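You operate a simulated robot arm through the tools that you are given. There is no shell and no other tool. Be economical: measure what you need, move in short steps, check, and stop when the job is done.

The job below is to be done with a simulated robot arm. You get a single attempt, and the scene is never put back.

TASK
Test both gears on the meter pad and demagnetise the one over 5.
Fine: draw it across the switched-on plate; both gears back in their places; switch off.

It is judged by the outcome, as a careful person would: the job done as asked, and still so three seconds after it is handed in. It fails if anything else is knocked over, pushed out of place, dropped, spilled or broken.

THE ROBOT
A 7-joint arm with a fingered hand, fixed in place. Base frame: the origin is at the foot of the arm, x ahead of it, y to its left, z up; the work surface is at about z = 90. Lengths are in cm, angles in rad, forces in N, time in s.
With the tool pointing down near the work surface it reaches from about 22 to 68 cm from the base axis. Its first joint turns from -2.897 to 2.897 rad. Payload 4 kg.
The tool frame sits at the grasp point between the pads (the TCP): z along the fingers, y along the line on which they close. The tips reach 2.6 cm beyond it. Largest opening 15.6 cm; the body of the gripper starts 7.3 cm behind the TCP. The gripper is a hand of 4 fingers: y runs from the thumb to the fingers, the wrist lies at [0, 0, -23.9] in the tool frame.
Orientation is that of the tool frame in the base frame, as [roll, pitch, yaw] about the fixed x, y, z axes, in that order (R = Rz(yaw) Ry(pitch) Rx(roll)). With the fingers straight down and closing along the base's y, the tool's x points along the base's -x, its y along +y and its z along -z.

THE INTERFACE
- The arm moves only by the tool servo_tool. Its argument "deltas" is a list of rows, each an object of numbers (a shift or turn left out is 0): "tx", "ty", "tz": the shift along the tool's x, y, z in m; "ax", "ay", "az": the turn, a rotation vector about the tool's x, y, z in rad. In form: [{"tx": .., "ty": .., "tz": .., "ax": .., "ay": .., "az": ..}, ...]. A call has 1 to 8 rows; each row shifts and turns the commanded pose from where the row before left it, along the tool's axes as they then stand. Each row takes 0.2 s and may step no farther than 5 cm and 0.15 rad from the row before; otherwise, the whole call is refused. A pose out of reach is approached as far as the arm can. The call stops where the force on the tool passes 40 N (or 10 N more than at its start, if that is more) or the arm is blocked; 0.2 s more then pass. In this call time passes only in rows, and 0.2 s behind the last. It gives the time, the measured TCP pose, the force on the tool (base axes), the opening and the grip force at its end, in the units of the frame above (readings bear some noise), with the torque about the TCP (base axes, N m) and any sound that the robot's microphone picked up.
- Cameras (640 x 400 px; columns grow to the right, rows downward): "scene" is fixed at [40, 65.07, 148.24]; the picture's right is [-0.98, -0.20, 0.00], its down [-0.17, 0.83, -0.53] and it looks along [0.11, -0.52, -0.84] (base axes); focal length 317 px, centre (320, 200). "wrist" rides on the gripper at [5.8, -5.8, -9.1] in the tool frame; the picture's right is [0.71, 0.71, 0.00], its down [-0.53, 0.53, -0.67] and it looks along [-0.47, 0.47, 0.74] (tool axes); focal length 265 px, centre (320, 200). There is no depth. A picture from a camera that has moved, and an enlarged one, comes with that camera's place and axes in the base frame and with its lens.
- camera(camera): a new picture of that camera. The clock stands still meanwhile.
- set_fingers(finger1, finger2, finger3, thumb_bend): sets how far each is bent, from 0 (flat) to 1 (curled in); at 0.3 the hand is open as for a grip, at 0.7 the pads meet at the TCP. One left out holds its place. A second passes; each finger stops where it meets its share of the squeeze, and holds until it gets a number again. It is the only way to open and close the hand. It gives what a move gives, with no picture; readings hold the bend of each and the force on the fingers (four entries, about 0 where the hand has none), thumb and palm.
- inspect(camera, box): a new picture of the part [left, top, right, bottom] of that camera's present view, enlarged. The clock stands still meanwhile.
- close_job(): hands the job in; it is judged then, once.

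Work in short steps. Places have to be worked out from the pictures, the camera data and where the tool is seen: move nearer, look again, correct. Check each grasp and each placing, and mend what went wrong. You have 120 turns and 68 pictures in all, those below and enlarged ones among them. Open the gripper and draw the arm clear of the work before you hand the job in, unless the task says otherwise; then end with one line.

The tools are called after "Emit:" as name(argument=value, ...) on one line, values as JSON. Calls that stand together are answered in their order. servo_tool: Moves the arm, as the interface text tells. Its arguments: {"type":"object","properties":{"deltas":{"type":"array","items":{"type":"object","properties":{"tx":{"type":"number"},"ty":{"type":"number"},"tz":{"type":"number"},"ax":{"type":"number"},"ay":{"type":"number"},"az":{"type":"number"}}}}},"required":["deltas"]} The other tools are called the same way: set_fingers (finger1, finger2, finger3, thumb_bend) moves the fingers one by one; camera (camera) takes a picture; inspect (camera, box) takes an enlarged picture of a part of a camera's view; close_job () hands the job in.

At the start:

```text
t: 0.0
eef_pos: [32.99, 35.5, 116.48]
ee_rot: [-3.141, 0.001, 3.141]
wrist_force: [-0.4, -0.5, 0.9]
moment: [0.03, -0.03, -0.02]
finger_gap: 15.58
grip_force: 0.0
shape: jaw
bend: [0.3, 0.3, 0.3, 0.3]
finger forces: [0.2, 0.0, 0.0, 0.0, 0.0, 0.0]
```

scene: 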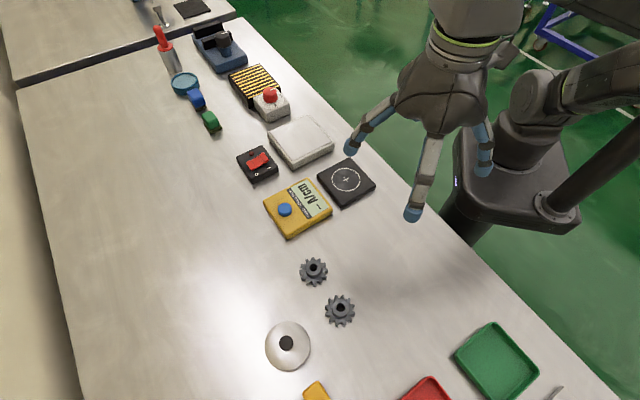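
wrist: 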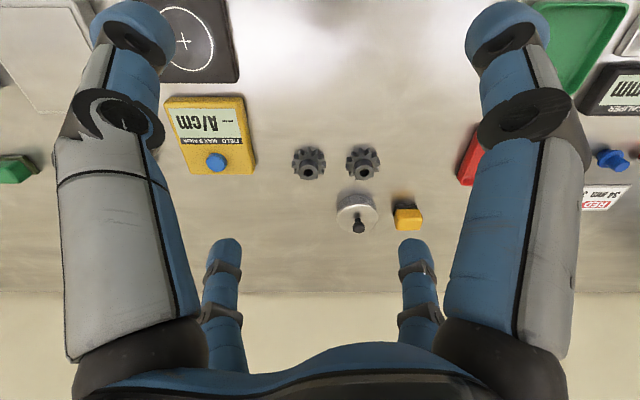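

I'll look closer at the meter, pad, plate and switch before moving.

Emit:
inspect(camera="scene", box=[220, 100, 400, 212])

Emit:
inspect(camera="scene", box=[250, 180, 410, 280])

Emit:
inspect(camera="scene", box=[240, 240, 400, 340])

Emit:
inspect(camera="scene", box=[140, 10, 310, 140])

```text
3.56 times, centred on (310, 156) of scene
camera zoom: at [40.0, 65.07, 148.24], right [-0.98, -0.2, 0.0], down [-0.17, 0.83, -0.53], along [0.11, -0.52, -0.84], focal length 1126 px, centre (356, 356)
```

zoom: 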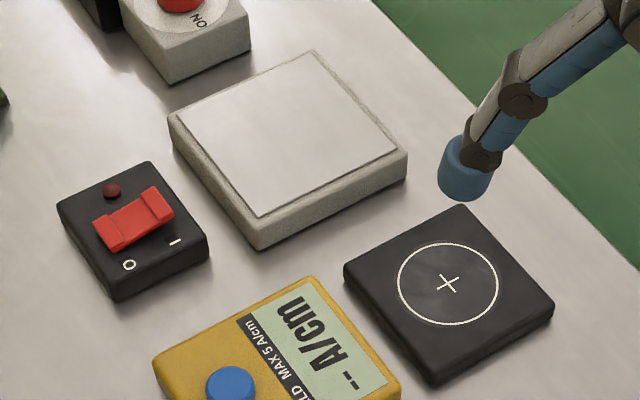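

```text
4.00 times, centred on (330, 230) of scene
camera zoom: at [40.0, 65.07, 148.24], right [-0.98, -0.2, 0.0], down [-0.17, 0.83, -0.53], along [0.11, -0.52, -0.84], focal length 1266 px, centre (280, 80)
```

zoom: 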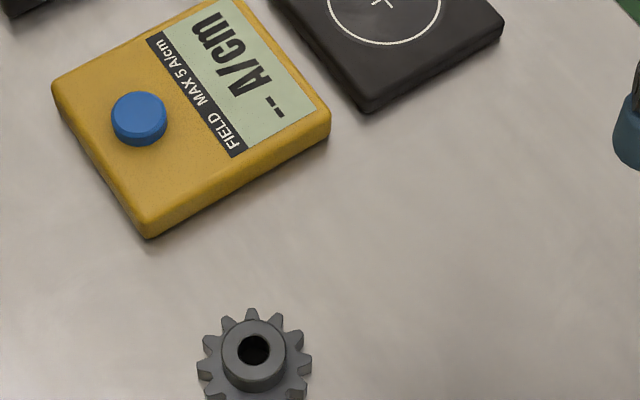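

```text
4.00 times, centred on (320, 290) of scene
camera zoom: at [40.0, 65.07, 148.24], right [-0.98, -0.2, 0.0], down [-0.17, 0.83, -0.53], along [0.11, -0.52, -0.84], focal length 1266 px, centre (320, -160)
```

zoom: 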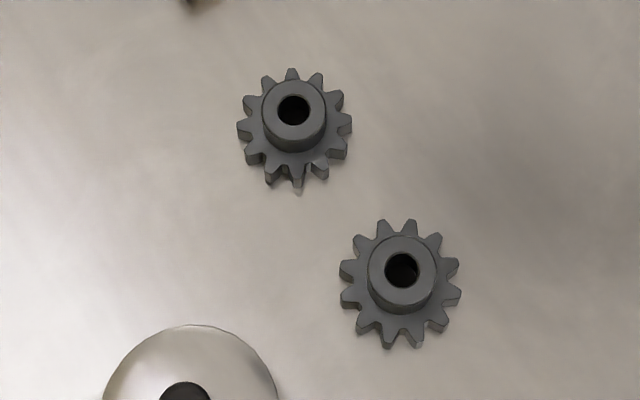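

```text
3.08 times, centred on (225, 75) of scene
camera zoom: at [40.0, 65.07, 148.24], right [-0.98, -0.2, 0.0], down [-0.17, 0.83, -0.53], along [0.11, -0.52, -0.84], focal length 974 px, centre (612, 585)
```

zoom: 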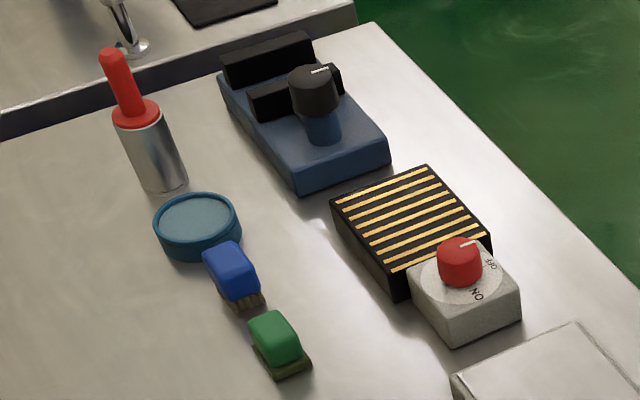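

The white plate with the O/I rocker is the demagnetiser and the black pad with the circle is the sensor. I judge the gears to be near (45.5, 45.3) and (39.4, 51.3), so I'll move over the first. I'll bend finger 1 a little to learn which finger is which.

Emit:
servo_tool(deltas=[{"tx": -0.032, "ty": 0.025}, {"tx": -0.032, "ty": 0.025}, {"tx": -0.032, "ty": 0.025}, {"tx": -0.029, "ty": 0.023}, {"tz": 0.04}, {"tz": 0.04}])

Emit:
set_fingers(finger1=0.5)

Emit:
camera(camera="wrist")

Emit:
camera(camera="scene")

```text
t: 1.4
eef_pos: [41.42, 41.74, 107.98]
ee_rot: [3.14, 0.001, 3.141]
wrist_force: [1.4, -0.6, 0.4]
moment: [0.06, -0.01, -0.01]
finger_gap: 15.6
grip_force: 0.1
shape: jaw
bend: [0.3, 0.3, 0.3, 0.3]
finger forces: [0.1, 0.0, 0.1, 0.0, 0.1, 0.0]
out of reach, approached as far as the arm can: row 3, 4
```

```text
t: 2.4
eef_pos: [41.45, 41.88, 108.05]
ee_rot: [-3.141, 0.004, -3.141]
wrist_force: [-0.8, 0.0, -0.5]
moment: [-0.02, 0.0, 0.01]
finger_gap: 8.33
grip_force: 0.0
shape: fingers
bend: [0.5, 0.3, 0.3, 0.3]
finger forces: [0.1, 0.0, 0.1, 0.0, 0.1, 0.1]
```

```text
61 pictures are left
camera wrist: at [35.55, 36.13, 117.07], right [-0.71, 0.71, 0.0], down [0.52, 0.53, 0.67], along [0.47, 0.47, -0.74], focal length 265 px, centre (320, 200)
```

wrist: 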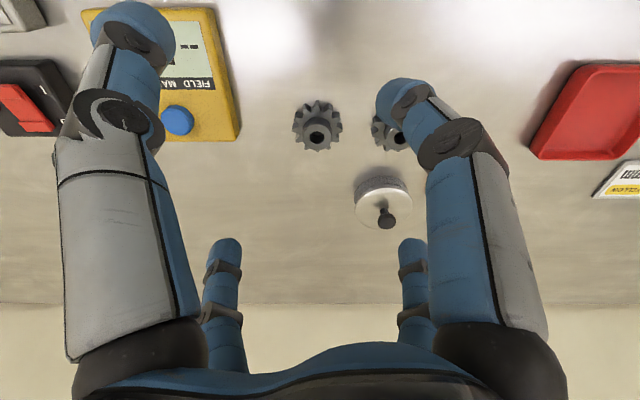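

```text
60 pictures are left
```

scene: 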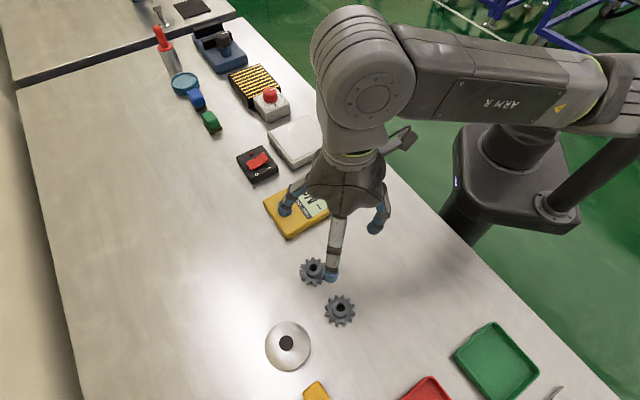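

Finger 1 turns out to be the digit on tool +x, with a radius of about 4.1 cm at a bend of 0.5. From the wrist view the gears are at (45.0, 45.1) and (39.5, 51.2). I'll pre-bend all digits evenly and come down over gear 1.

Emit:
set_fingers(finger1=0.45, finger2=0.45, finger3=0.45, thumb_bend=0.45)

Emit:
servo_tool(deltas=[{"tz": 0.03}, {"tz": 0.03}, {"tx": -0.018, "ty": 0.017, "tz": 0.01}, {"tx": -0.018, "ty": 0.017, "tz": 0.01}])

Emit:
camera(camera="wrist")

Emit:
camera(camera="scene")

```text
t: 3.4
eef_pos: [41.54, 41.86, 107.96]
ee_rot: [3.14, 0.002, -3.14]
wrist_force: [0.0, 0.6, -0.1]
moment: [-0.03, 0.01, 0.02]
finger_gap: 6.5
grip_force: 0.0
shape: fingers
bend: [0.45, 0.45, 0.45, 0.45]
finger forces: [0.0, 0.0, 0.0, 0.0, 0.1, 0.0]
```

```text
t: 4.4
eef_pos: [45.18, 45.48, 99.95]
ee_rot: [3.141, 0.003, 3.141]
wrist_force: [0.7, 0.5, -0.3]
moment: [-0.04, 0.02, 0.01]
finger_gap: 6.5
grip_force: 0.0
shape: fingers
bend: [0.45, 0.45, 0.45, 0.45]
finger forces: [0.0, 0.1, 0.1, 0.0, 0.0, 0.0]
```

```text
59 pictures are left
camera wrist: at [39.32, 39.87, 109.03], right [-0.71, 0.71, 0.0], down [0.52, 0.53, 0.67], along [0.47, 0.47, -0.74], focal length 265 px, centre (320, 200)
```

wrist: 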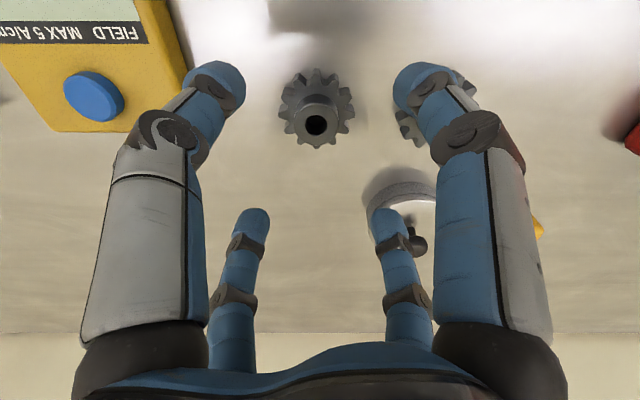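

```text
58 pictures are left
```

scene: 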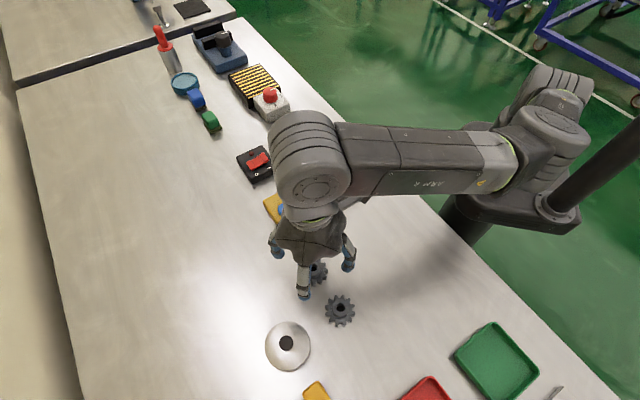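

The wrist view puts the gear centre at (45.2, 45.3), almost exactly under the TCP. The digits clear it all round, so I'll descend most of the way.

Emit:
servo_tool(deltas=[{"tz": 0.02}, {"tz": 0.02}, {"tz": 0.016}, {"ty": -0.002}])

Emit:
camera(camera="wrist")

Emit:
inspect(camera="scene", box=[240, 220, 400, 320])

```text
t: 5.4
eef_pos: [45.1, 45.29, 94.38]
ee_rot: [-3.142, 0.002, -3.142]
wrist_force: [-0.1, 0.7, 0.2]
moment: [0.0, 0.02, -0.01]
finger_gap: 6.46
grip_force: 0.1
shape: fingers
bend: [0.45, 0.45, 0.45, 0.45]
finger forces: [0.0, 0.0, 0.1, 0.0, 0.1, 0.1]
```

```text
57 pictures are left
camera wrist: at [39.14, 39.57, 103.45], right [-0.71, 0.71, 0.0], down [0.52, 0.53, 0.67], along [0.47, 0.47, -0.74], focal length 265 px, centre (320, 200)
```

wrist: 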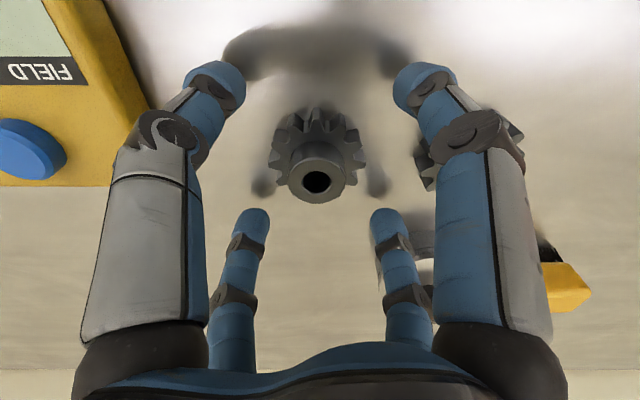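

```text
4.00 times, centred on (320, 270) of scene
camera zoom: at [40.0, 65.07, 148.24], right [-0.98, -0.2, 0.0], down [-0.17, 0.83, -0.53], along [0.11, -0.52, -0.84], focal length 1266 px, centre (320, -80)
```

zoom: 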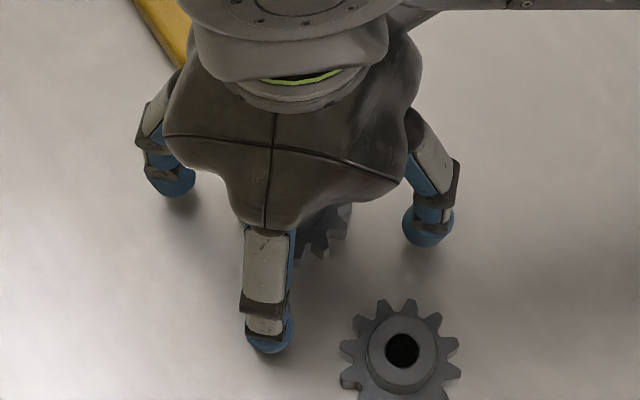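

The hub top works out to about z 93, centred at (45.1, 45.2). I'll go down another 1.2 cm and close all four digits on the teeth.

Emit:
servo_tool(deltas=[{"tz": 0.006}, {"tz": 0.005}])

Emit:
set_fingers(finger1=0.52, finger2=0.52, finger3=0.52, thumb_bend=0.52)

Emit:
camera(camera="wrist")

```text
t: 6.0
eef_pos: [44.91, 45.41, 93.43]
ee_rot: [-3.141, 0.002, -3.139]
wrist_force: [-0.1, 0.1, 5.9]
moment: [0.01, 0.3, -0.05]
finger_gap: 6.51
grip_force: 3.5
shape: fingers
bend: [0.45, 0.45, 0.45, 0.45]
finger forces: [5.3, 0.4, 0.0, 0.1, 0.1, 0.0]
```

```text
t: 7.0
eef_pos: [45.04, 45.27, 93.39]
ee_rot: [3.139, 0.004, -3.139]
wrist_force: [-1.1, 1.6, 28.4]
moment: [0.07, 0.54, 0.03]
finger_gap: 5.08
grip_force: 13.6
shape: fingers
bend: [0.49, 0.51, 0.51, 0.52]
finger forces: [13.1, 5.6, 4.3, 0.0, 5.2, 0.0]
```

```text
55 pictures are left
camera wrist: at [39.11, 39.53, 102.48], right [-0.71, 0.71, 0.0], down [0.52, 0.53, 0.67], along [0.47, 0.47, -0.74], focal length 265 px, centre (320, 200)
```

wrist: 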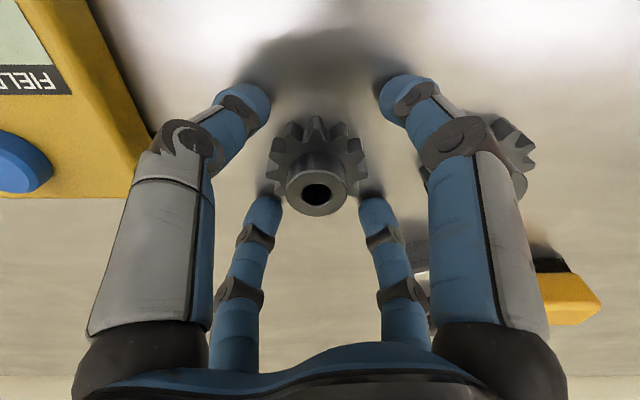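

Tips are pressing on the table (28 N up), so I'll lift 0.6 cm before closing further.

Emit:
servo_tool(deltas=[{"tz": -0.006}])

Emit:
set_fingers(finger1=0.56, finger2=0.56, finger3=0.56, thumb_bend=0.56)

Emit:
camera(camera="wrist")

```text
t: 7.4
eef_pos: [45.03, 45.14, 93.62]
ee_rot: [-3.139, -0.001, 3.14]
wrist_force: [-0.1, 0.6, 0.9]
moment: [0.01, 0.01, -0.02]
finger_gap: 4.59
grip_force: 0.0
shape: fingers
bend: [0.52, 0.52, 0.52, 0.52]
finger forces: [0.0, 0.0, 0.0, 0.0, 0.0, 0.0]
```

```text
t: 8.4
eef_pos: [45.07, 45.22, 93.91]
ee_rot: [3.14, 0.001, 3.141]
wrist_force: [0.5, 0.2, -0.3]
moment: [0.02, -0.04, 0.0]
finger_gap: 3.44
grip_force: 0.4
shape: fingers
bend: [0.56, 0.56, 0.55, 0.56]
finger forces: [0.0, 0.0, 0.3, 0.0, 0.0, 0.0]
```

```text
54 pictures are left
camera wrist: at [39.14, 39.51, 102.9], right [-0.71, 0.71, 0.0], down [0.53, 0.53, 0.67], along [0.47, 0.47, -0.74], focal length 265 px, centre (320, 200)
```

wrist: 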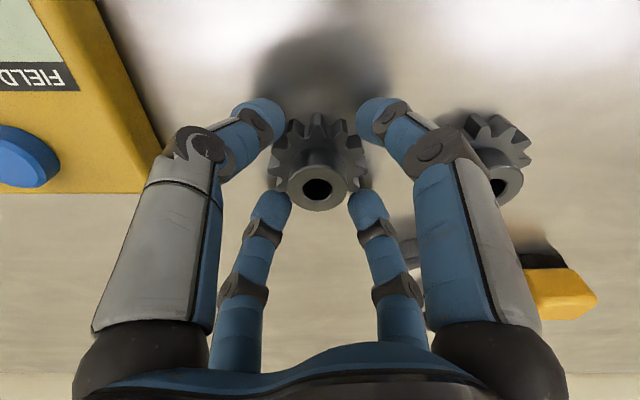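

Tips are at tooth level and finger 3 is just touching. I'll squeeze all four.

Emit:
set_fingers(finger1=0.66, finger2=0.66, finger3=0.66, thumb_bend=0.66)

Emit:
camera(camera="wrist")

```text
t: 9.4
eef_pos: [45.01, 45.19, 93.92]
ee_rot: [3.141, 0.001, 3.142]
wrist_force: [0.4, -1.0, 0.7]
moment: [-0.04, 0.01, 0.02]
finger_gap: 2.8
grip_force: 15.5
shape: fingers
bend: [0.59, 0.57, 0.57, 0.6]
finger forces: [6.7, 7.7, 6.8, 0.0, 10.0, 0.0]
```

```text
53 pictures are left
camera wrist: at [39.14, 39.5, 102.9], right [-0.71, 0.71, 0.0], down [0.53, 0.53, 0.67], along [0.47, 0.47, -0.74], focal length 265 px, centre (320, 200)
```

wrist: 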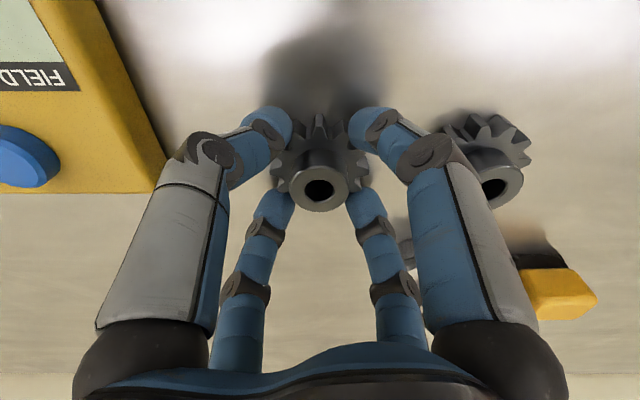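

All four digits hold 7–10 N, with the gear centred at TCP (45.0, 45.2, 93.9). I'll lift and check it holds.

Emit:
servo_tool(deltas=[{"tz": -0.01}, {"tz": -0.02}, {"tz": -0.03}])

Emit:
camera(camera="wrist")

```text
t: 10.2
eef_pos: [45.01, 45.08, 99.95]
ee_rot: [3.141, 0.001, -3.14]
wrist_force: [0.0, 0.2, -3.0]
moment: [-0.03, 0.03, 0.0]
finger_gap: 2.78
grip_force: 15.2
shape: fingers
bend: [0.59, 0.57, 0.57, 0.6]
finger forces: [6.6, 7.9, 6.8, 0.0, 9.6, 0.0]
```

```text
52 pictures are left
camera wrist: at [39.16, 39.43, 108.86], right [-0.71, 0.71, 0.0], down [0.53, 0.53, 0.67], along [0.47, 0.47, -0.74], focal length 265 px, centre (320, 200)
```

wrist: 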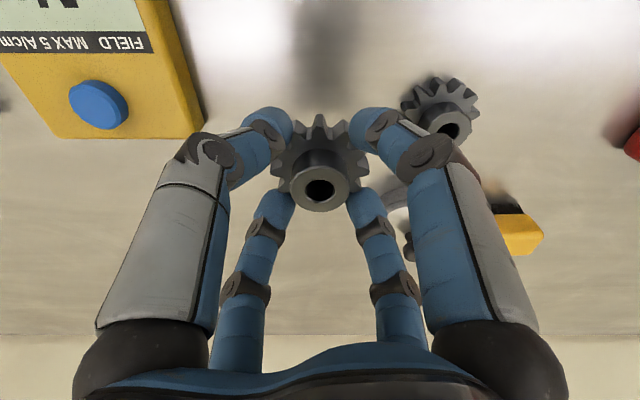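

Held firmly at about 3 N. I'll carry it over the sensor pad, which I judge to be near (42.9, 23.6).

Emit:
servo_tool(deltas=[{"tz": -0.03}, {"tx": 0.004, "ty": -0.036}, {"tx": 0.004, "ty": -0.036}, {"tx": 0.004, "ty": -0.036}, {"tx": 0.004, "ty": -0.036}, {"tx": 0.004, "ty": -0.036}, {"tx": 0.001, "ty": -0.034}])

Emit:
camera(camera="wrist")

Emit:
camera(camera="scene")

```text
t: 11.8
eef_pos: [43.0, 23.73, 102.88]
ee_rot: [-3.141, 0.0, -3.14]
wrist_force: [-0.6, 0.3, -1.8]
moment: [0.0, 0.01, 0.0]
finger_gap: 2.77
grip_force: 15.2
shape: fingers
bend: [0.59, 0.57, 0.57, 0.6]
finger forces: [6.5, 7.9, 6.7, 0.1, 9.6, 0.1]
```

```text
51 pictures are left
camera wrist: at [37.09, 18.08, 111.96], right [-0.71, 0.71, 0.0], down [0.52, 0.53, 0.67], along [0.47, 0.47, -0.74], focal length 265 px, centre (320, 200)
```

wrist: 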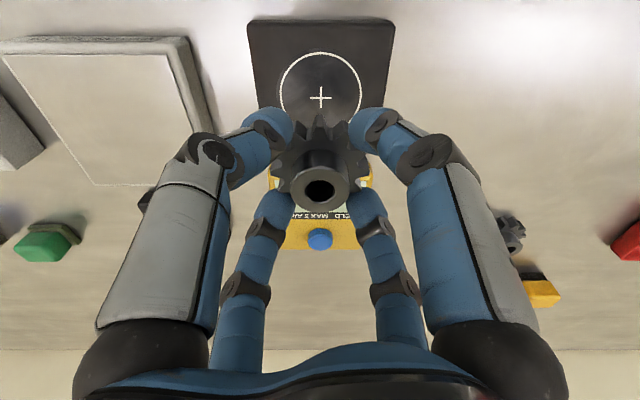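

```text
50 pictures are left
```

scene: 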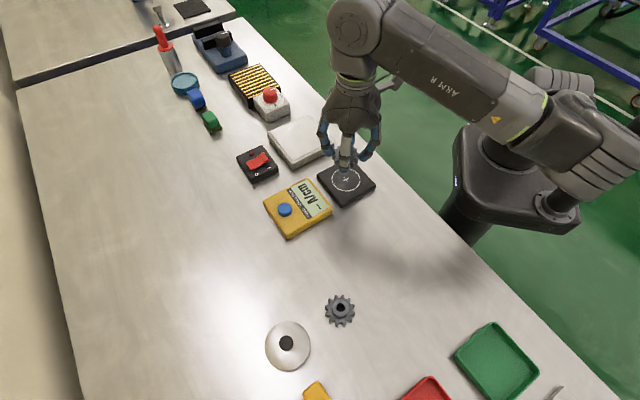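

The circle's cross lies at about (42.6, 23.4). I'll shift slightly and descend toward the pad, then creep to contact.

Emit:
servo_tool(deltas=[{"tx": 0.004, "ty": -0.003}, {"tz": 0.03}, {"tz": 0.02}, {"tz": 0.009}])

Emit:
camera(camera="wrist")

Emit:
inspect(camera="scene", box=[260, 120, 420, 240])

```text
t: 12.8
eef_pos: [42.57, 23.6, 96.87]
ee_rot: [3.141, -0.001, 3.141]
wrist_force: [0.2, 0.4, -2.3]
moment: [-0.02, 0.0, 0.0]
finger_gap: 2.75
grip_force: 15.2
shape: fingers
bend: [0.59, 0.57, 0.57, 0.6]
finger forces: [6.4, 7.9, 6.7, 0.0, 9.5, 0.1]
```

```text
49 pictures are left
camera wrist: at [36.69, 17.83, 105.92], right [-0.71, 0.71, 0.0], down [0.53, 0.53, 0.67], along [0.47, 0.47, -0.74], focal length 265 px, centre (320, 200)
```

wrist: 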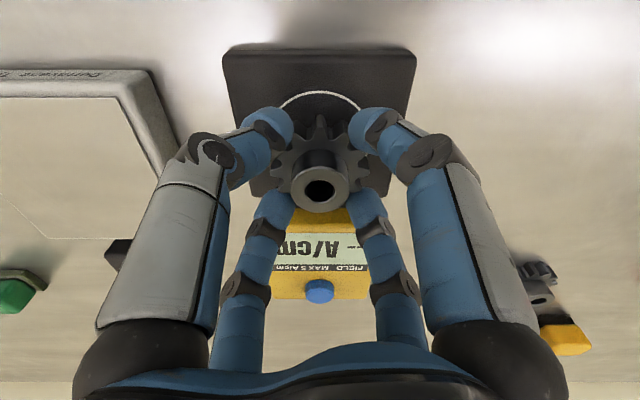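

```text
3.33 times, centred on (340, 180) of scene
camera zoom: at [40.0, 65.07, 148.24], right [-0.98, -0.2, 0.0], down [-0.17, 0.83, -0.53], along [0.11, -0.52, -0.84], focal length 1055 px, centre (253, 267)
```

zoom: 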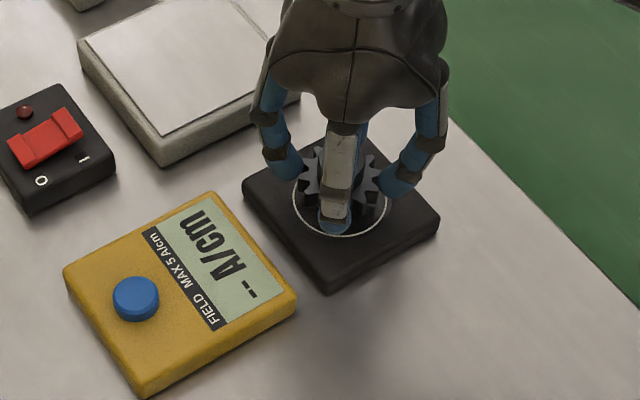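

Centred over the circle, and the plate edge carries "Demagnetiser" lettering. I'll creep down to contact.

Emit:
servo_tool(deltas=[{"tz": 0.004}, {"tz": 0.003}, {"tz": 0.003}])

```text
t: 13.6
eef_pos: [42.53, 23.55, 95.88]
ee_rot: [3.14, 0.001, -3.141]
wrist_force: [-0.1, -0.3, -3.3]
moment: [0.04, -0.01, -0.01]
finger_gap: 2.77
grip_force: 15.7
shape: fingers
bend: [0.59, 0.57, 0.57, 0.6]
finger forces: [6.4, 7.9, 6.7, 0.0, 9.4, 0.1]
```

No contact yet; a little more.

Emit:
servo_tool(deltas=[{"tz": 0.002}, {"tz": 0.001}])

Emit:
inspect(camera="scene", box=[260, 140, 390, 240])

```text
t: 14.2
eef_pos: [42.54, 23.58, 95.59]
ee_rot: [3.141, 0.0, 3.14]
wrist_force: [0.1, 0.6, -2.2]
moment: [-0.01, -0.05, 0.02]
finger_gap: 2.77
grip_force: 15.0
shape: fingers
bend: [0.59, 0.57, 0.57, 0.6]
finger forces: [6.4, 7.8, 6.7, 0.0, 9.5, 0.0]
```

```text
4.00 times, centred on (325, 190) of scene
camera zoom: at [40.0, 65.07, 148.24], right [-0.98, -0.2, 0.0], down [-0.17, 0.83, -0.53], along [0.11, -0.52, -0.84], focal length 1266 px, centre (300, 240)
```

zoom: 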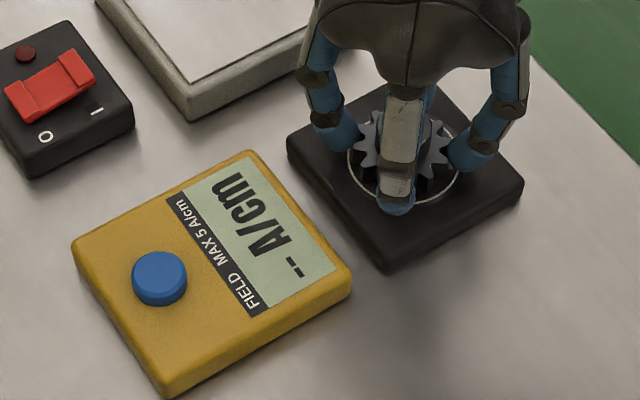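

Emit:
servo_tool(deltas=[{"tz": 0.001}, {"tz": 0.001}])

```text
t: 14.8
eef_pos: [42.56, 23.57, 95.5]
ee_rot: [3.141, 0.001, 3.141]
wrist_force: [-0.3, 0.5, 0.0]
moment: [0.07, 0.0, 0.03]
finger_gap: 2.74
grip_force: 15.8
shape: fingers
bend: [0.59, 0.57, 0.57, 0.6]
finger forces: [6.4, 8.2, 7.0, 0.1, 9.4, 0.0]
```

The weight reading has gone to zero, so the gear is resting on the pad. I'll check the display.

Emit:
inspect(camera="scene", box=[260, 140, 390, 240])

```text
4.00 times, centred on (325, 190) of scene
camera zoom: at [40.0, 65.07, 148.24], right [-0.98, -0.2, 0.0], down [-0.17, 0.83, -0.53], along [0.11, -0.52, -0.84], focal length 1266 px, centre (300, 240)
```

zoom: 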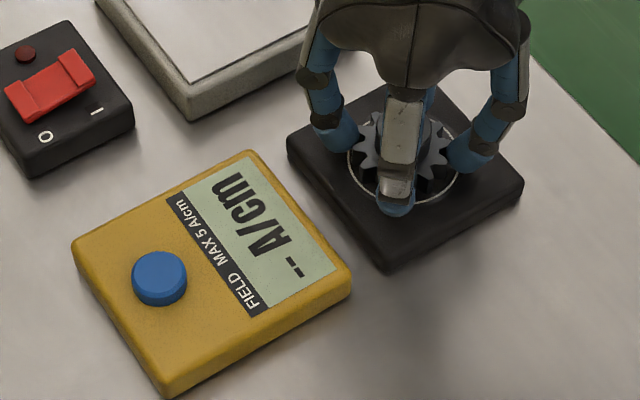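

Still "--", so I'll release the gear and look again.

Emit:
set_fingers(finger1=0.48, finger2=0.48, finger3=0.48, thumb_bend=0.48)

Emit:
inspect(camera="scene", box=[260, 140, 390, 240])

```text
t: 15.8
eef_pos: [42.63, 23.51, 95.5]
ee_rot: [3.141, 0.001, -3.141]
wrist_force: [-0.5, 0.5, -0.3]
moment: [0.02, 0.01, 0.02]
finger_gap: 5.63
grip_force: 0.0
shape: fingers
bend: [0.48, 0.48, 0.48, 0.48]
finger forces: [0.0, 0.1, 0.0, 0.0, 0.0, 0.1]
```

```text
4.00 times, centred on (325, 190) of scene
camera zoom: at [40.0, 65.07, 148.24], right [-0.98, -0.2, 0.0], down [-0.17, 0.83, -0.53], along [0.11, -0.52, -0.84], focal length 1266 px, centre (300, 240)
```

zoom: 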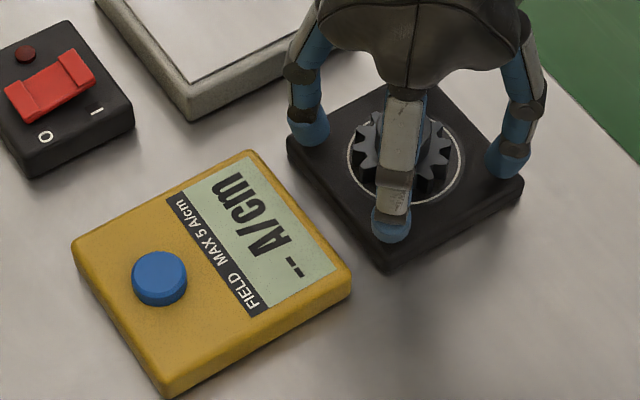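

The meter apparently needs its blue button pressed, which I put near (53.7, 34.6) and z 93. I'll lift clear, move above it, and bend only finger 1 in as a poking finger.

Emit:
servo_tool(deltas=[{"tz": -0.02}, {"tz": -0.03}, {"tz": -0.02}, {"tx": -0.036, "ty": 0.028}, {"tx": -0.036, "ty": 0.028}, {"tx": -0.036, "ty": 0.028}, {"tx": -0.007, "ty": 0.026}])

Emit:
set_fingers(finger1=0.7, finger2=0.3, finger3=0.3, thumb_bend=0.3)

Emit:
camera(camera="wrist")

Emit:
camera(camera="scene")

```text
t: 17.4
eef_pos: [53.88, 34.53, 102.48]
ee_rot: [3.14, 0.001, 3.141]
wrist_force: [-0.3, 0.6, -0.3]
moment: [-0.01, 0.04, -0.04]
finger_gap: 5.63
grip_force: 0.1
shape: fingers
bend: [0.48, 0.48, 0.48, 0.48]
finger forces: [0.1, 0.0, 0.1, 0.0, 0.0, 0.1]
```

```text
t: 18.4
eef_pos: [53.81, 34.58, 102.6]
ee_rot: [-3.141, 0.001, -3.141]
wrist_force: [-0.1, -0.3, 0.7]
moment: [-0.01, -0.01, 0.0]
finger_gap: 7.09
grip_force: 0.0
shape: fingers
bend: [0.7, 0.3, 0.3, 0.3]
finger forces: [0.0, 0.0, 0.1, 0.0, 0.1, 0.0]
```

```text
44 pictures are left
camera wrist: at [48.03, 28.85, 111.56], right [-0.71, 0.71, 0.0], down [0.53, 0.53, 0.67], along [0.47, 0.47, -0.74], focal length 265 px, centre (320, 200)
```

wrist: 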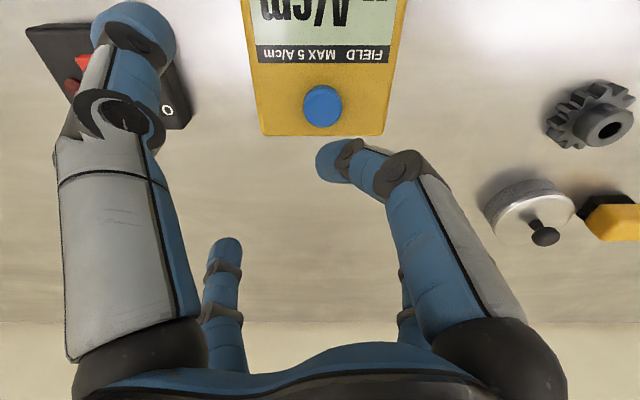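

```text
43 pictures are left
```

scene: 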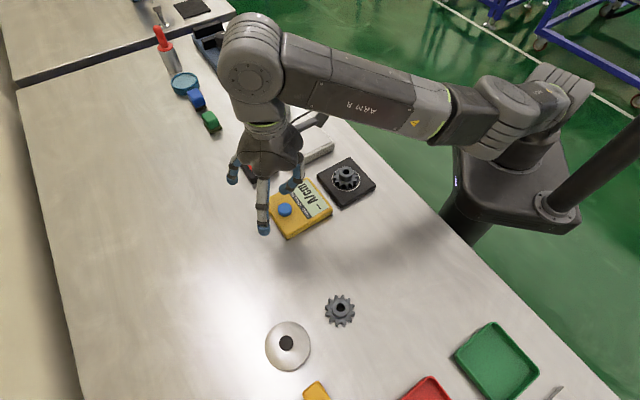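

Fingertip 1 is above about (53.1, 34.9) and the button is at about (53.3, 34.4). I'll nudge and descend near it, then look.

Emit:
servo_tool(deltas=[{"tx": -0.003, "ty": -0.005}, {"tz": 0.03}, {"tz": 0.022}])

Emit:
inspect(camera="wrist", box=[220, 60, 420, 220])

```text
t: 19.2
eef_pos: [54.19, 34.13, 97.28]
ee_rot: [3.141, 0.001, -3.141]
wrist_force: [0.3, -0.9, -0.3]
moment: [0.03, 0.04, 0.01]
finger_gap: 7.12
grip_force: 0.0
shape: fingers
bend: [0.7, 0.3, 0.3, 0.3]
finger forces: [0.0, 0.0, 0.0, 0.1, 0.0, 0.0]
```

```text
2.50 times, centred on (320, 140) of wrist
camera zoom: at [48.36, 28.4, 106.32], right [-0.71, 0.71, 0.0], down [0.53, 0.53, 0.67], along [0.47, 0.47, -0.74], focal length 664 px, centre (320, 350)
```

zoom: 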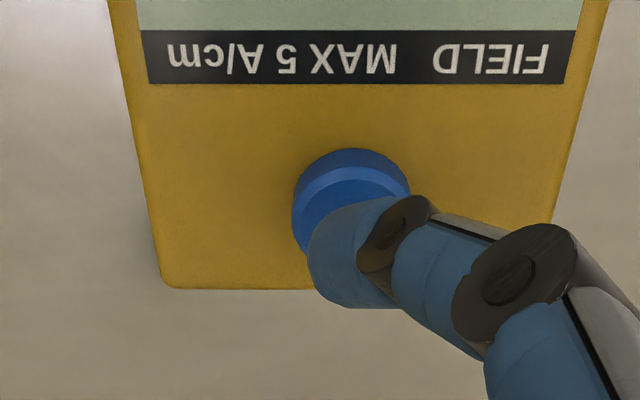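

The tip is within about 0.4 cm of the button. I'll correct slightly and press down in small steps.

Emit:
servo_tool(deltas=[{"tx": 0.003, "ty": -0.001}, {"tz": 0.005}, {"tz": 0.003}, {"tz": 0.002}, {"tz": 0.002}])

Emit:
inspect(camera="scene", box=[250, 140, 380, 240])

```text
t: 20.4
eef_pos: [54.14, 34.05, 96.03]
ee_rot: [-3.141, 0.003, -3.14]
wrist_force: [-0.7, 0.3, -0.1]
moment: [0.0, 0.03, -0.03]
finger_gap: 7.17
grip_force: 0.6
shape: fingers
bend: [0.7, 0.3, 0.3, 0.3]
finger forces: [1.1, 0.0, 0.0, 0.1, 0.0, 0.0]
```

```text
4.00 times, centred on (315, 190) of scene
camera zoom: at [40.0, 65.07, 148.24], right [-0.98, -0.2, 0.0], down [-0.17, 0.83, -0.53], along [0.11, -0.52, -0.84], focal length 1266 px, centre (340, 240)
```

zoom: 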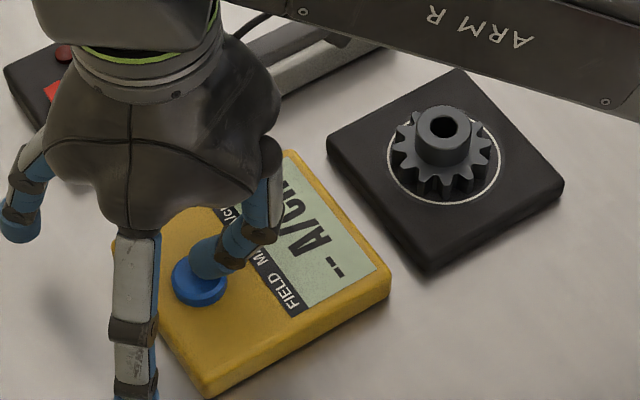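

Contact is just starting (1.1 N). I'll press further.

Emit:
servo_tool(deltas=[{"tz": 0.002}, {"tz": 0.002}, {"tz": 0.001}])

Emit:
inspect(camera="scene", box=[250, 140, 380, 240])

```text
t: 21.2
eef_pos: [54.08, 34.01, 95.66]
ee_rot: [3.141, 0.002, 3.141]
wrist_force: [-0.6, -0.2, 4.5]
moment: [0.02, 0.05, -0.03]
finger_gap: 7.1
grip_force: 2.5
shape: fingers
bend: [0.71, 0.3, 0.3, 0.3]
finger forces: [4.3, 0.0, 0.0, 0.1, 0.0, 0.0]
heard: click
```

```text
4.00 times, centred on (315, 190) of scene
camera zoom: at [40.0, 65.07, 148.24], right [-0.98, -0.2, 0.0], down [-0.17, 0.83, -0.53], along [0.11, -0.52, -0.84], focal length 1266 px, centre (340, 240)
```

zoom: 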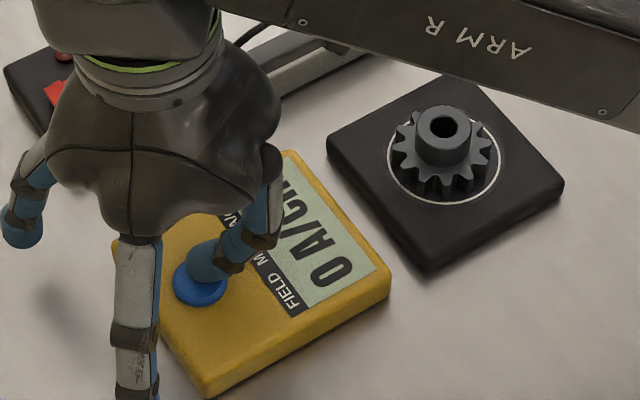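

A click, and the display now shows "0". That may be a settling, zero or tare reading, so I'll release and look again.

Emit:
servo_tool(deltas=[{"tz": -0.01}, {"tz": -0.03}, {"tz": -0.03}, {"tx": -0.0, "ty": 0.04}])

Emit:
inspect(camera="scene", box=[250, 140, 380, 240])

```text
t: 22.2
eef_pos: [54.07, 38.05, 102.41]
ee_rot: [3.141, -0.001, 3.141]
wrist_force: [-0.2, 0.2, 0.1]
moment: [-0.01, -0.02, 0.0]
finger_gap: 7.11
grip_force: 0.1
shape: fingers
bend: [0.7, 0.3, 0.3, 0.3]
finger forces: [0.2, 0.0, 0.1, 0.0, 0.0, 0.0]
```

```text
4.00 times, centred on (315, 190) of scene
camera zoom: at [40.0, 65.07, 148.24], right [-0.98, -0.2, 0.0], down [-0.17, 0.83, -0.53], along [0.11, -0.52, -0.84], focal length 1266 px, centre (340, 240)
```

zoom: 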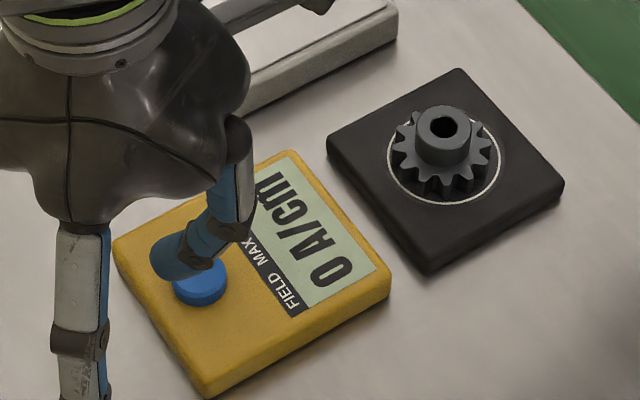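

It shows "0 A/cm", which is either gear 1 unmagnetised or a tare. Lifting the gear off will tell. I'll return over gear 1 with the digits set to 0.48.

Emit:
set_fingers(finger1=0.48, finger2=0.48, finger3=0.48, thumb_bend=0.48)

Emit:
servo_tool(deltas=[{"tx": 0.029, "ty": -0.036}, {"tx": 0.029, "ty": -0.036}, {"tx": 0.029, "ty": -0.036}, {"tx": 0.028, "ty": -0.037}, {"tz": 0.02}])

Emit:
camera(camera="wrist")

```text
t: 23.2
eef_pos: [54.01, 37.98, 102.53]
ee_rot: [-3.142, 0.001, -3.141]
wrist_force: [0.3, 0.2, -0.2]
moment: [0.03, 0.02, 0.01]
finger_gap: 5.64
grip_force: 0.1
shape: fingers
bend: [0.48, 0.48, 0.48, 0.48]
finger forces: [0.0, 0.1, 0.0, 0.0, 0.1, 0.0]
```

```text
t: 24.4
eef_pos: [42.28, 23.36, 100.57]
ee_rot: [3.14, 0.003, -3.141]
wrist_force: [-0.3, 1.5, -0.1]
moment: [0.03, 0.01, 0.05]
finger_gap: 5.63
grip_force: 0.1
shape: fingers
bend: [0.48, 0.48, 0.48, 0.48]
finger forces: [0.0, 0.0, 0.1, 0.1, 0.1, 0.0]
```

```text
38 pictures are left
camera wrist: at [36.52, 17.65, 109.75], right [-0.71, 0.71, 0.0], down [0.52, 0.53, 0.67], along [0.47, 0.47, -0.74], focal length 265 px, centre (320, 200)
```

wrist: 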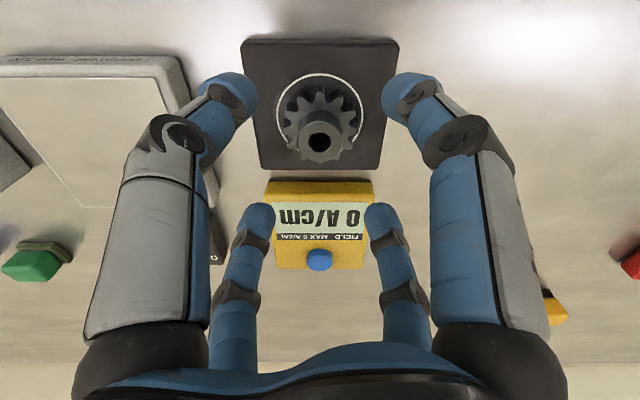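

Still reads 0 with the wrist view well aligned. I'll descend and grasp gear 1.

Emit:
servo_tool(deltas=[{"tx": -0.002, "ty": 0.002, "tz": 0.02}, {"tz": 0.02}, {"tz": 0.01}])

Emit:
set_fingers(finger1=0.66, finger2=0.66, finger3=0.66, thumb_bend=0.66)

Emit:
servo_tool(deltas=[{"tz": -0.02}, {"tz": -0.03}, {"tz": -0.02}])

Emit:
camera(camera="wrist")

```text
t: 25.2
eef_pos: [42.6, 23.51, 95.62]
ee_rot: [3.141, 0.002, -3.14]
wrist_force: [-0.3, -0.8, 1.0]
moment: [0.03, -0.02, -0.02]
finger_gap: 5.65
grip_force: 0.0
shape: fingers
bend: [0.48, 0.48, 0.48, 0.48]
finger forces: [0.0, 0.0, 0.1, 0.0, 0.0, 0.0]
```

```text
t: 26.2
eef_pos: [42.6, 23.44, 95.64]
ee_rot: [3.14, 0.002, -3.141]
wrist_force: [0.2, -3.3, 5.2]
moment: [-0.12, 0.0, 0.02]
finger_gap: 2.75
grip_force: 15.5
shape: fingers
bend: [0.59, 0.57, 0.57, 0.6]
finger forces: [6.7, 7.1, 6.5, 0.0, 10.6, 0.1]
```

```text
t: 27.0
eef_pos: [42.68, 23.48, 102.82]
ee_rot: [3.141, 0.002, 3.141]
wrist_force: [0.9, 0.4, 0.6]
moment: [-0.01, 0.02, -0.02]
finger_gap: 0.71
grip_force: 0.0
shape: fingers
bend: [0.66, 0.64, 0.65, 0.66]
finger forces: [0.0, 0.0, 0.0, 0.0, 0.0, 0.0]
```

```text
37 pictures are left
camera wrist: at [36.82, 17.81, 111.81], right [-0.71, 0.71, 0.0], down [0.53, 0.53, 0.67], along [0.47, 0.47, -0.74], focal length 265 px, centre (320, 200)
```

wrist: 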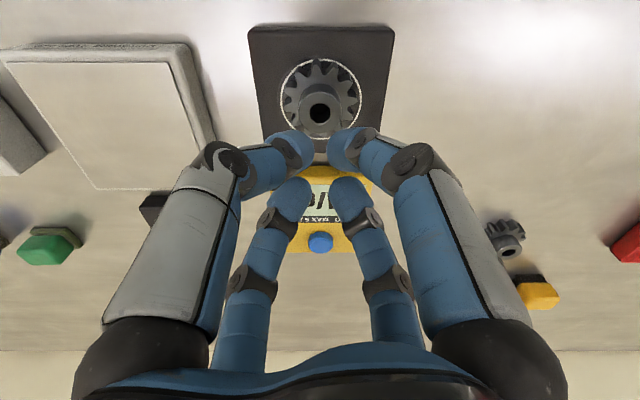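

The gear slipped out and still sits on the pad, because I gripped slightly too high and lifted too fast. I'll reopen, go lower to z about 95.3, and re-grip.

Emit:
set_fingers(finger1=0.47, finger2=0.47, finger3=0.47, thumb_bend=0.47)

Emit:
servo_tool(deltas=[{"tx": 0.001, "ty": 0.001, "tz": 0.03}, {"tz": 0.03}, {"tz": 0.01}, {"tz": 0.004}])

Emit:
set_fingers(finger1=0.56, finger2=0.56, finger3=0.56, thumb_bend=0.56)

Emit:
set_fingers(finger1=0.68, finger2=0.68, finger3=0.68, thumb_bend=0.68)

```text
t: 28.0
eef_pos: [42.84, 23.6, 102.73]
ee_rot: [-3.141, 0.002, 3.141]
wrist_force: [-0.3, 0.9, -0.3]
moment: [0.01, -0.03, 0.0]
finger_gap: 5.96
grip_force: 0.0
shape: fingers
bend: [0.47, 0.47, 0.47, 0.47]
finger forces: [0.1, 0.0, 0.0, 0.1, 0.1, 0.0]
```

```text
t: 29.0
eef_pos: [42.64, 23.65, 95.04]
ee_rot: [3.141, 0.002, -3.141]
wrist_force: [0.4, 0.4, 1.2]
moment: [0.03, 0.02, -0.04]
finger_gap: 5.91
grip_force: 0.5
shape: fingers
bend: [0.47, 0.47, 0.47, 0.47]
finger forces: [1.0, 0.1, 0.0, 0.0, 0.0, 0.0]
```

```text
t: 30.0
eef_pos: [42.63, 23.67, 95.02]
ee_rot: [-3.141, 0.001, -3.141]
wrist_force: [-0.7, -0.9, 2.8]
moment: [-0.05, 0.13, 0.0]
finger_gap: 3.61
grip_force: 1.9
shape: fingers
bend: [0.55, 0.56, 0.56, 0.56]
finger forces: [2.9, 0.0, 0.0, 0.0, 0.8, 0.1]
```

```text
t: 31.0
eef_pos: [42.65, 23.7, 95.11]
ee_rot: [3.141, 0.002, -3.141]
wrist_force: [0.9, -1.0, 1.2]
moment: [0.02, 0.04, -0.03]
finger_gap: 3.19
grip_force: 18.0
shape: fingers
bend: [0.56, 0.57, 0.59, 0.6]
finger forces: [8.1, 8.5, 7.0, 0.0, 12.8, 0.0]
```

Gripped at a lower height, so I'll lift slowly and check.

Emit:
servo_tool(deltas=[{"tz": -0.005}, {"tz": -0.01}, {"tz": -0.02}, {"tz": -0.02}, {"tz": -0.02}])

Emit:
camera(camera="wrist")

Emit:
inspect(camera="scene", box=[250, 140, 380, 240])

```text
t: 32.2
eef_pos: [42.89, 23.81, 102.83]
ee_rot: [3.141, 0.0, -3.141]
wrist_force: [-0.2, 1.0, -3.4]
moment: [-0.03, 0.02, -0.01]
finger_gap: 3.22
grip_force: 17.0
shape: fingers
bend: [0.56, 0.57, 0.59, 0.6]
finger forces: [6.6, 8.8, 6.9, 0.1, 12.2, 0.0]
```

```text
36 pictures are left
camera wrist: at [36.87, 18.06, 111.8], right [-0.71, 0.71, 0.0], down [0.53, 0.53, 0.67], along [0.47, 0.47, -0.74], focal length 265 px, centre (320, 200)
```

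wrist: 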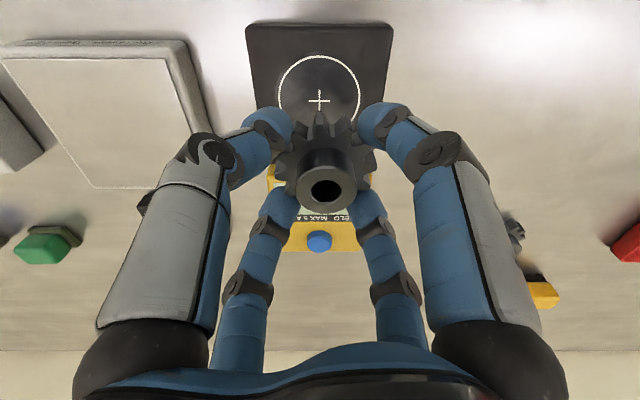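

```text
4.00 times, centred on (315, 190) of scene
camera zoom: at [40.0, 65.07, 148.24], right [-0.98, -0.2, 0.0], down [-0.17, 0.83, -0.53], along [0.11, -0.52, -0.84], focal length 1266 px, centre (340, 240)
```

zoom: 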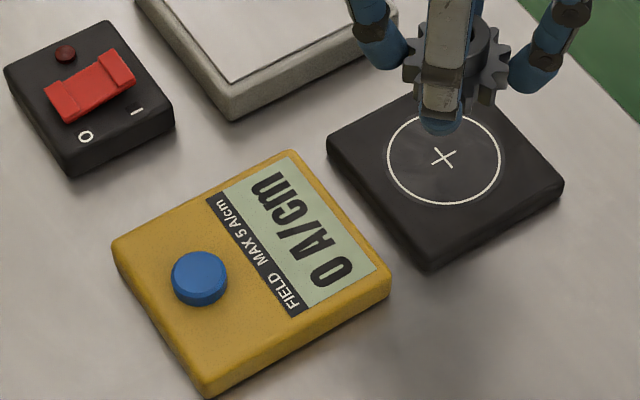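

Reads 0 with the gear off too. To rule out a tare I'll set gear 1 on the pad again with the meter on.

Emit:
servo_tool(deltas=[{"tx": 0.002, "ty": -0.001, "tz": 0.03}, {"tz": 0.03}, {"tz": 0.01}, {"tz": 0.004}, {"tz": 0.003}])

Emit:
inspect(camera="scene", box=[250, 140, 380, 240])

```text
t: 33.4
eef_pos: [42.42, 23.63, 95.0]
ee_rot: [3.138, 0.001, -3.139]
wrist_force: [-2.8, -0.5, 13.4]
moment: [0.07, 0.4, -0.01]
finger_gap: 3.2
grip_force: 22.4
shape: fingers
bend: [0.56, 0.57, 0.59, 0.6]
finger forces: [15.6, 10.4, 6.8, 0.0, 12.5, 0.1]
```

```text
4.00 times, centred on (315, 190) of scene
camera zoom: at [40.0, 65.07, 148.24], right [-0.98, -0.2, 0.0], down [-0.17, 0.83, -0.53], along [0.11, -0.52, -0.84], focal length 1266 px, centre (340, 240)
```

zoom: 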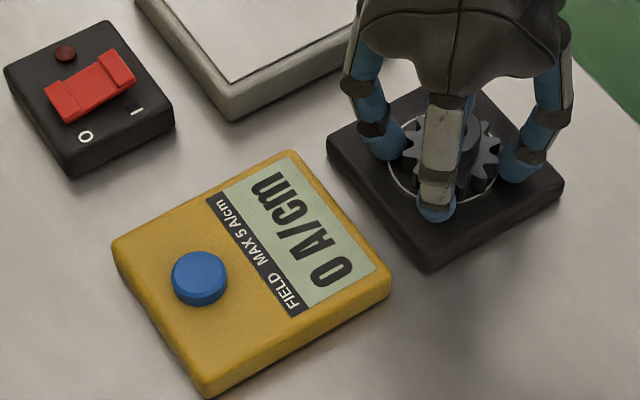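

Slightly over-pressed; I'll ease up 1 mm, release, and read.

Emit:
servo_tool(deltas=[{"tz": -0.0015}])

Emit:
set_fingers(finger1=0.48, finger2=0.48, finger3=0.48, thumb_bend=0.48)

Emit:
inspect(camera="scene", box=[250, 140, 380, 240])

```text
t: 33.8
eef_pos: [42.52, 23.63, 95.09]
ee_rot: [3.141, -0.001, -3.139]
wrist_force: [-0.9, 1.0, 1.5]
moment: [0.14, 0.09, 0.0]
finger_gap: 3.2
grip_force: 18.1
shape: fingers
bend: [0.56, 0.57, 0.59, 0.6]
finger forces: [7.9, 9.4, 6.9, 0.0, 11.8, 0.0]
```

```text
t: 34.8
eef_pos: [42.55, 23.58, 95.03]
ee_rot: [-3.141, -0.002, 3.141]
wrist_force: [-0.2, -0.8, -0.4]
moment: [0.0, -0.01, -0.01]
finger_gap: 5.64
grip_force: 0.1
shape: fingers
bend: [0.48, 0.48, 0.48, 0.48]
finger forces: [0.0, 0.0, 0.1, 0.1, 0.0, 0.0]
```

```text
4.00 times, centred on (315, 190) of scene
camera zoom: at [40.0, 65.07, 148.24], right [-0.98, -0.2, 0.0], down [-0.17, 0.83, -0.53], along [0.11, -0.52, -0.84], focal length 1266 px, centre (340, 240)
```

zoom: 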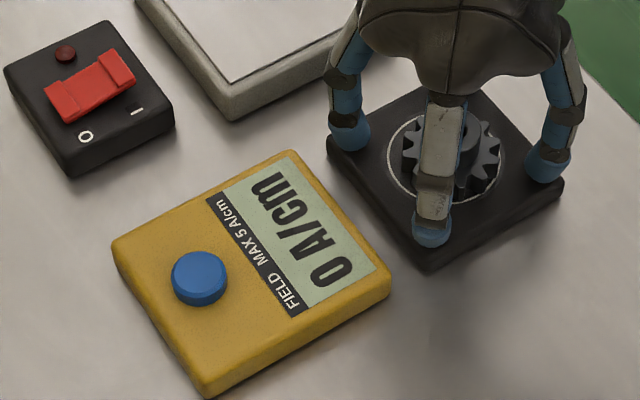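

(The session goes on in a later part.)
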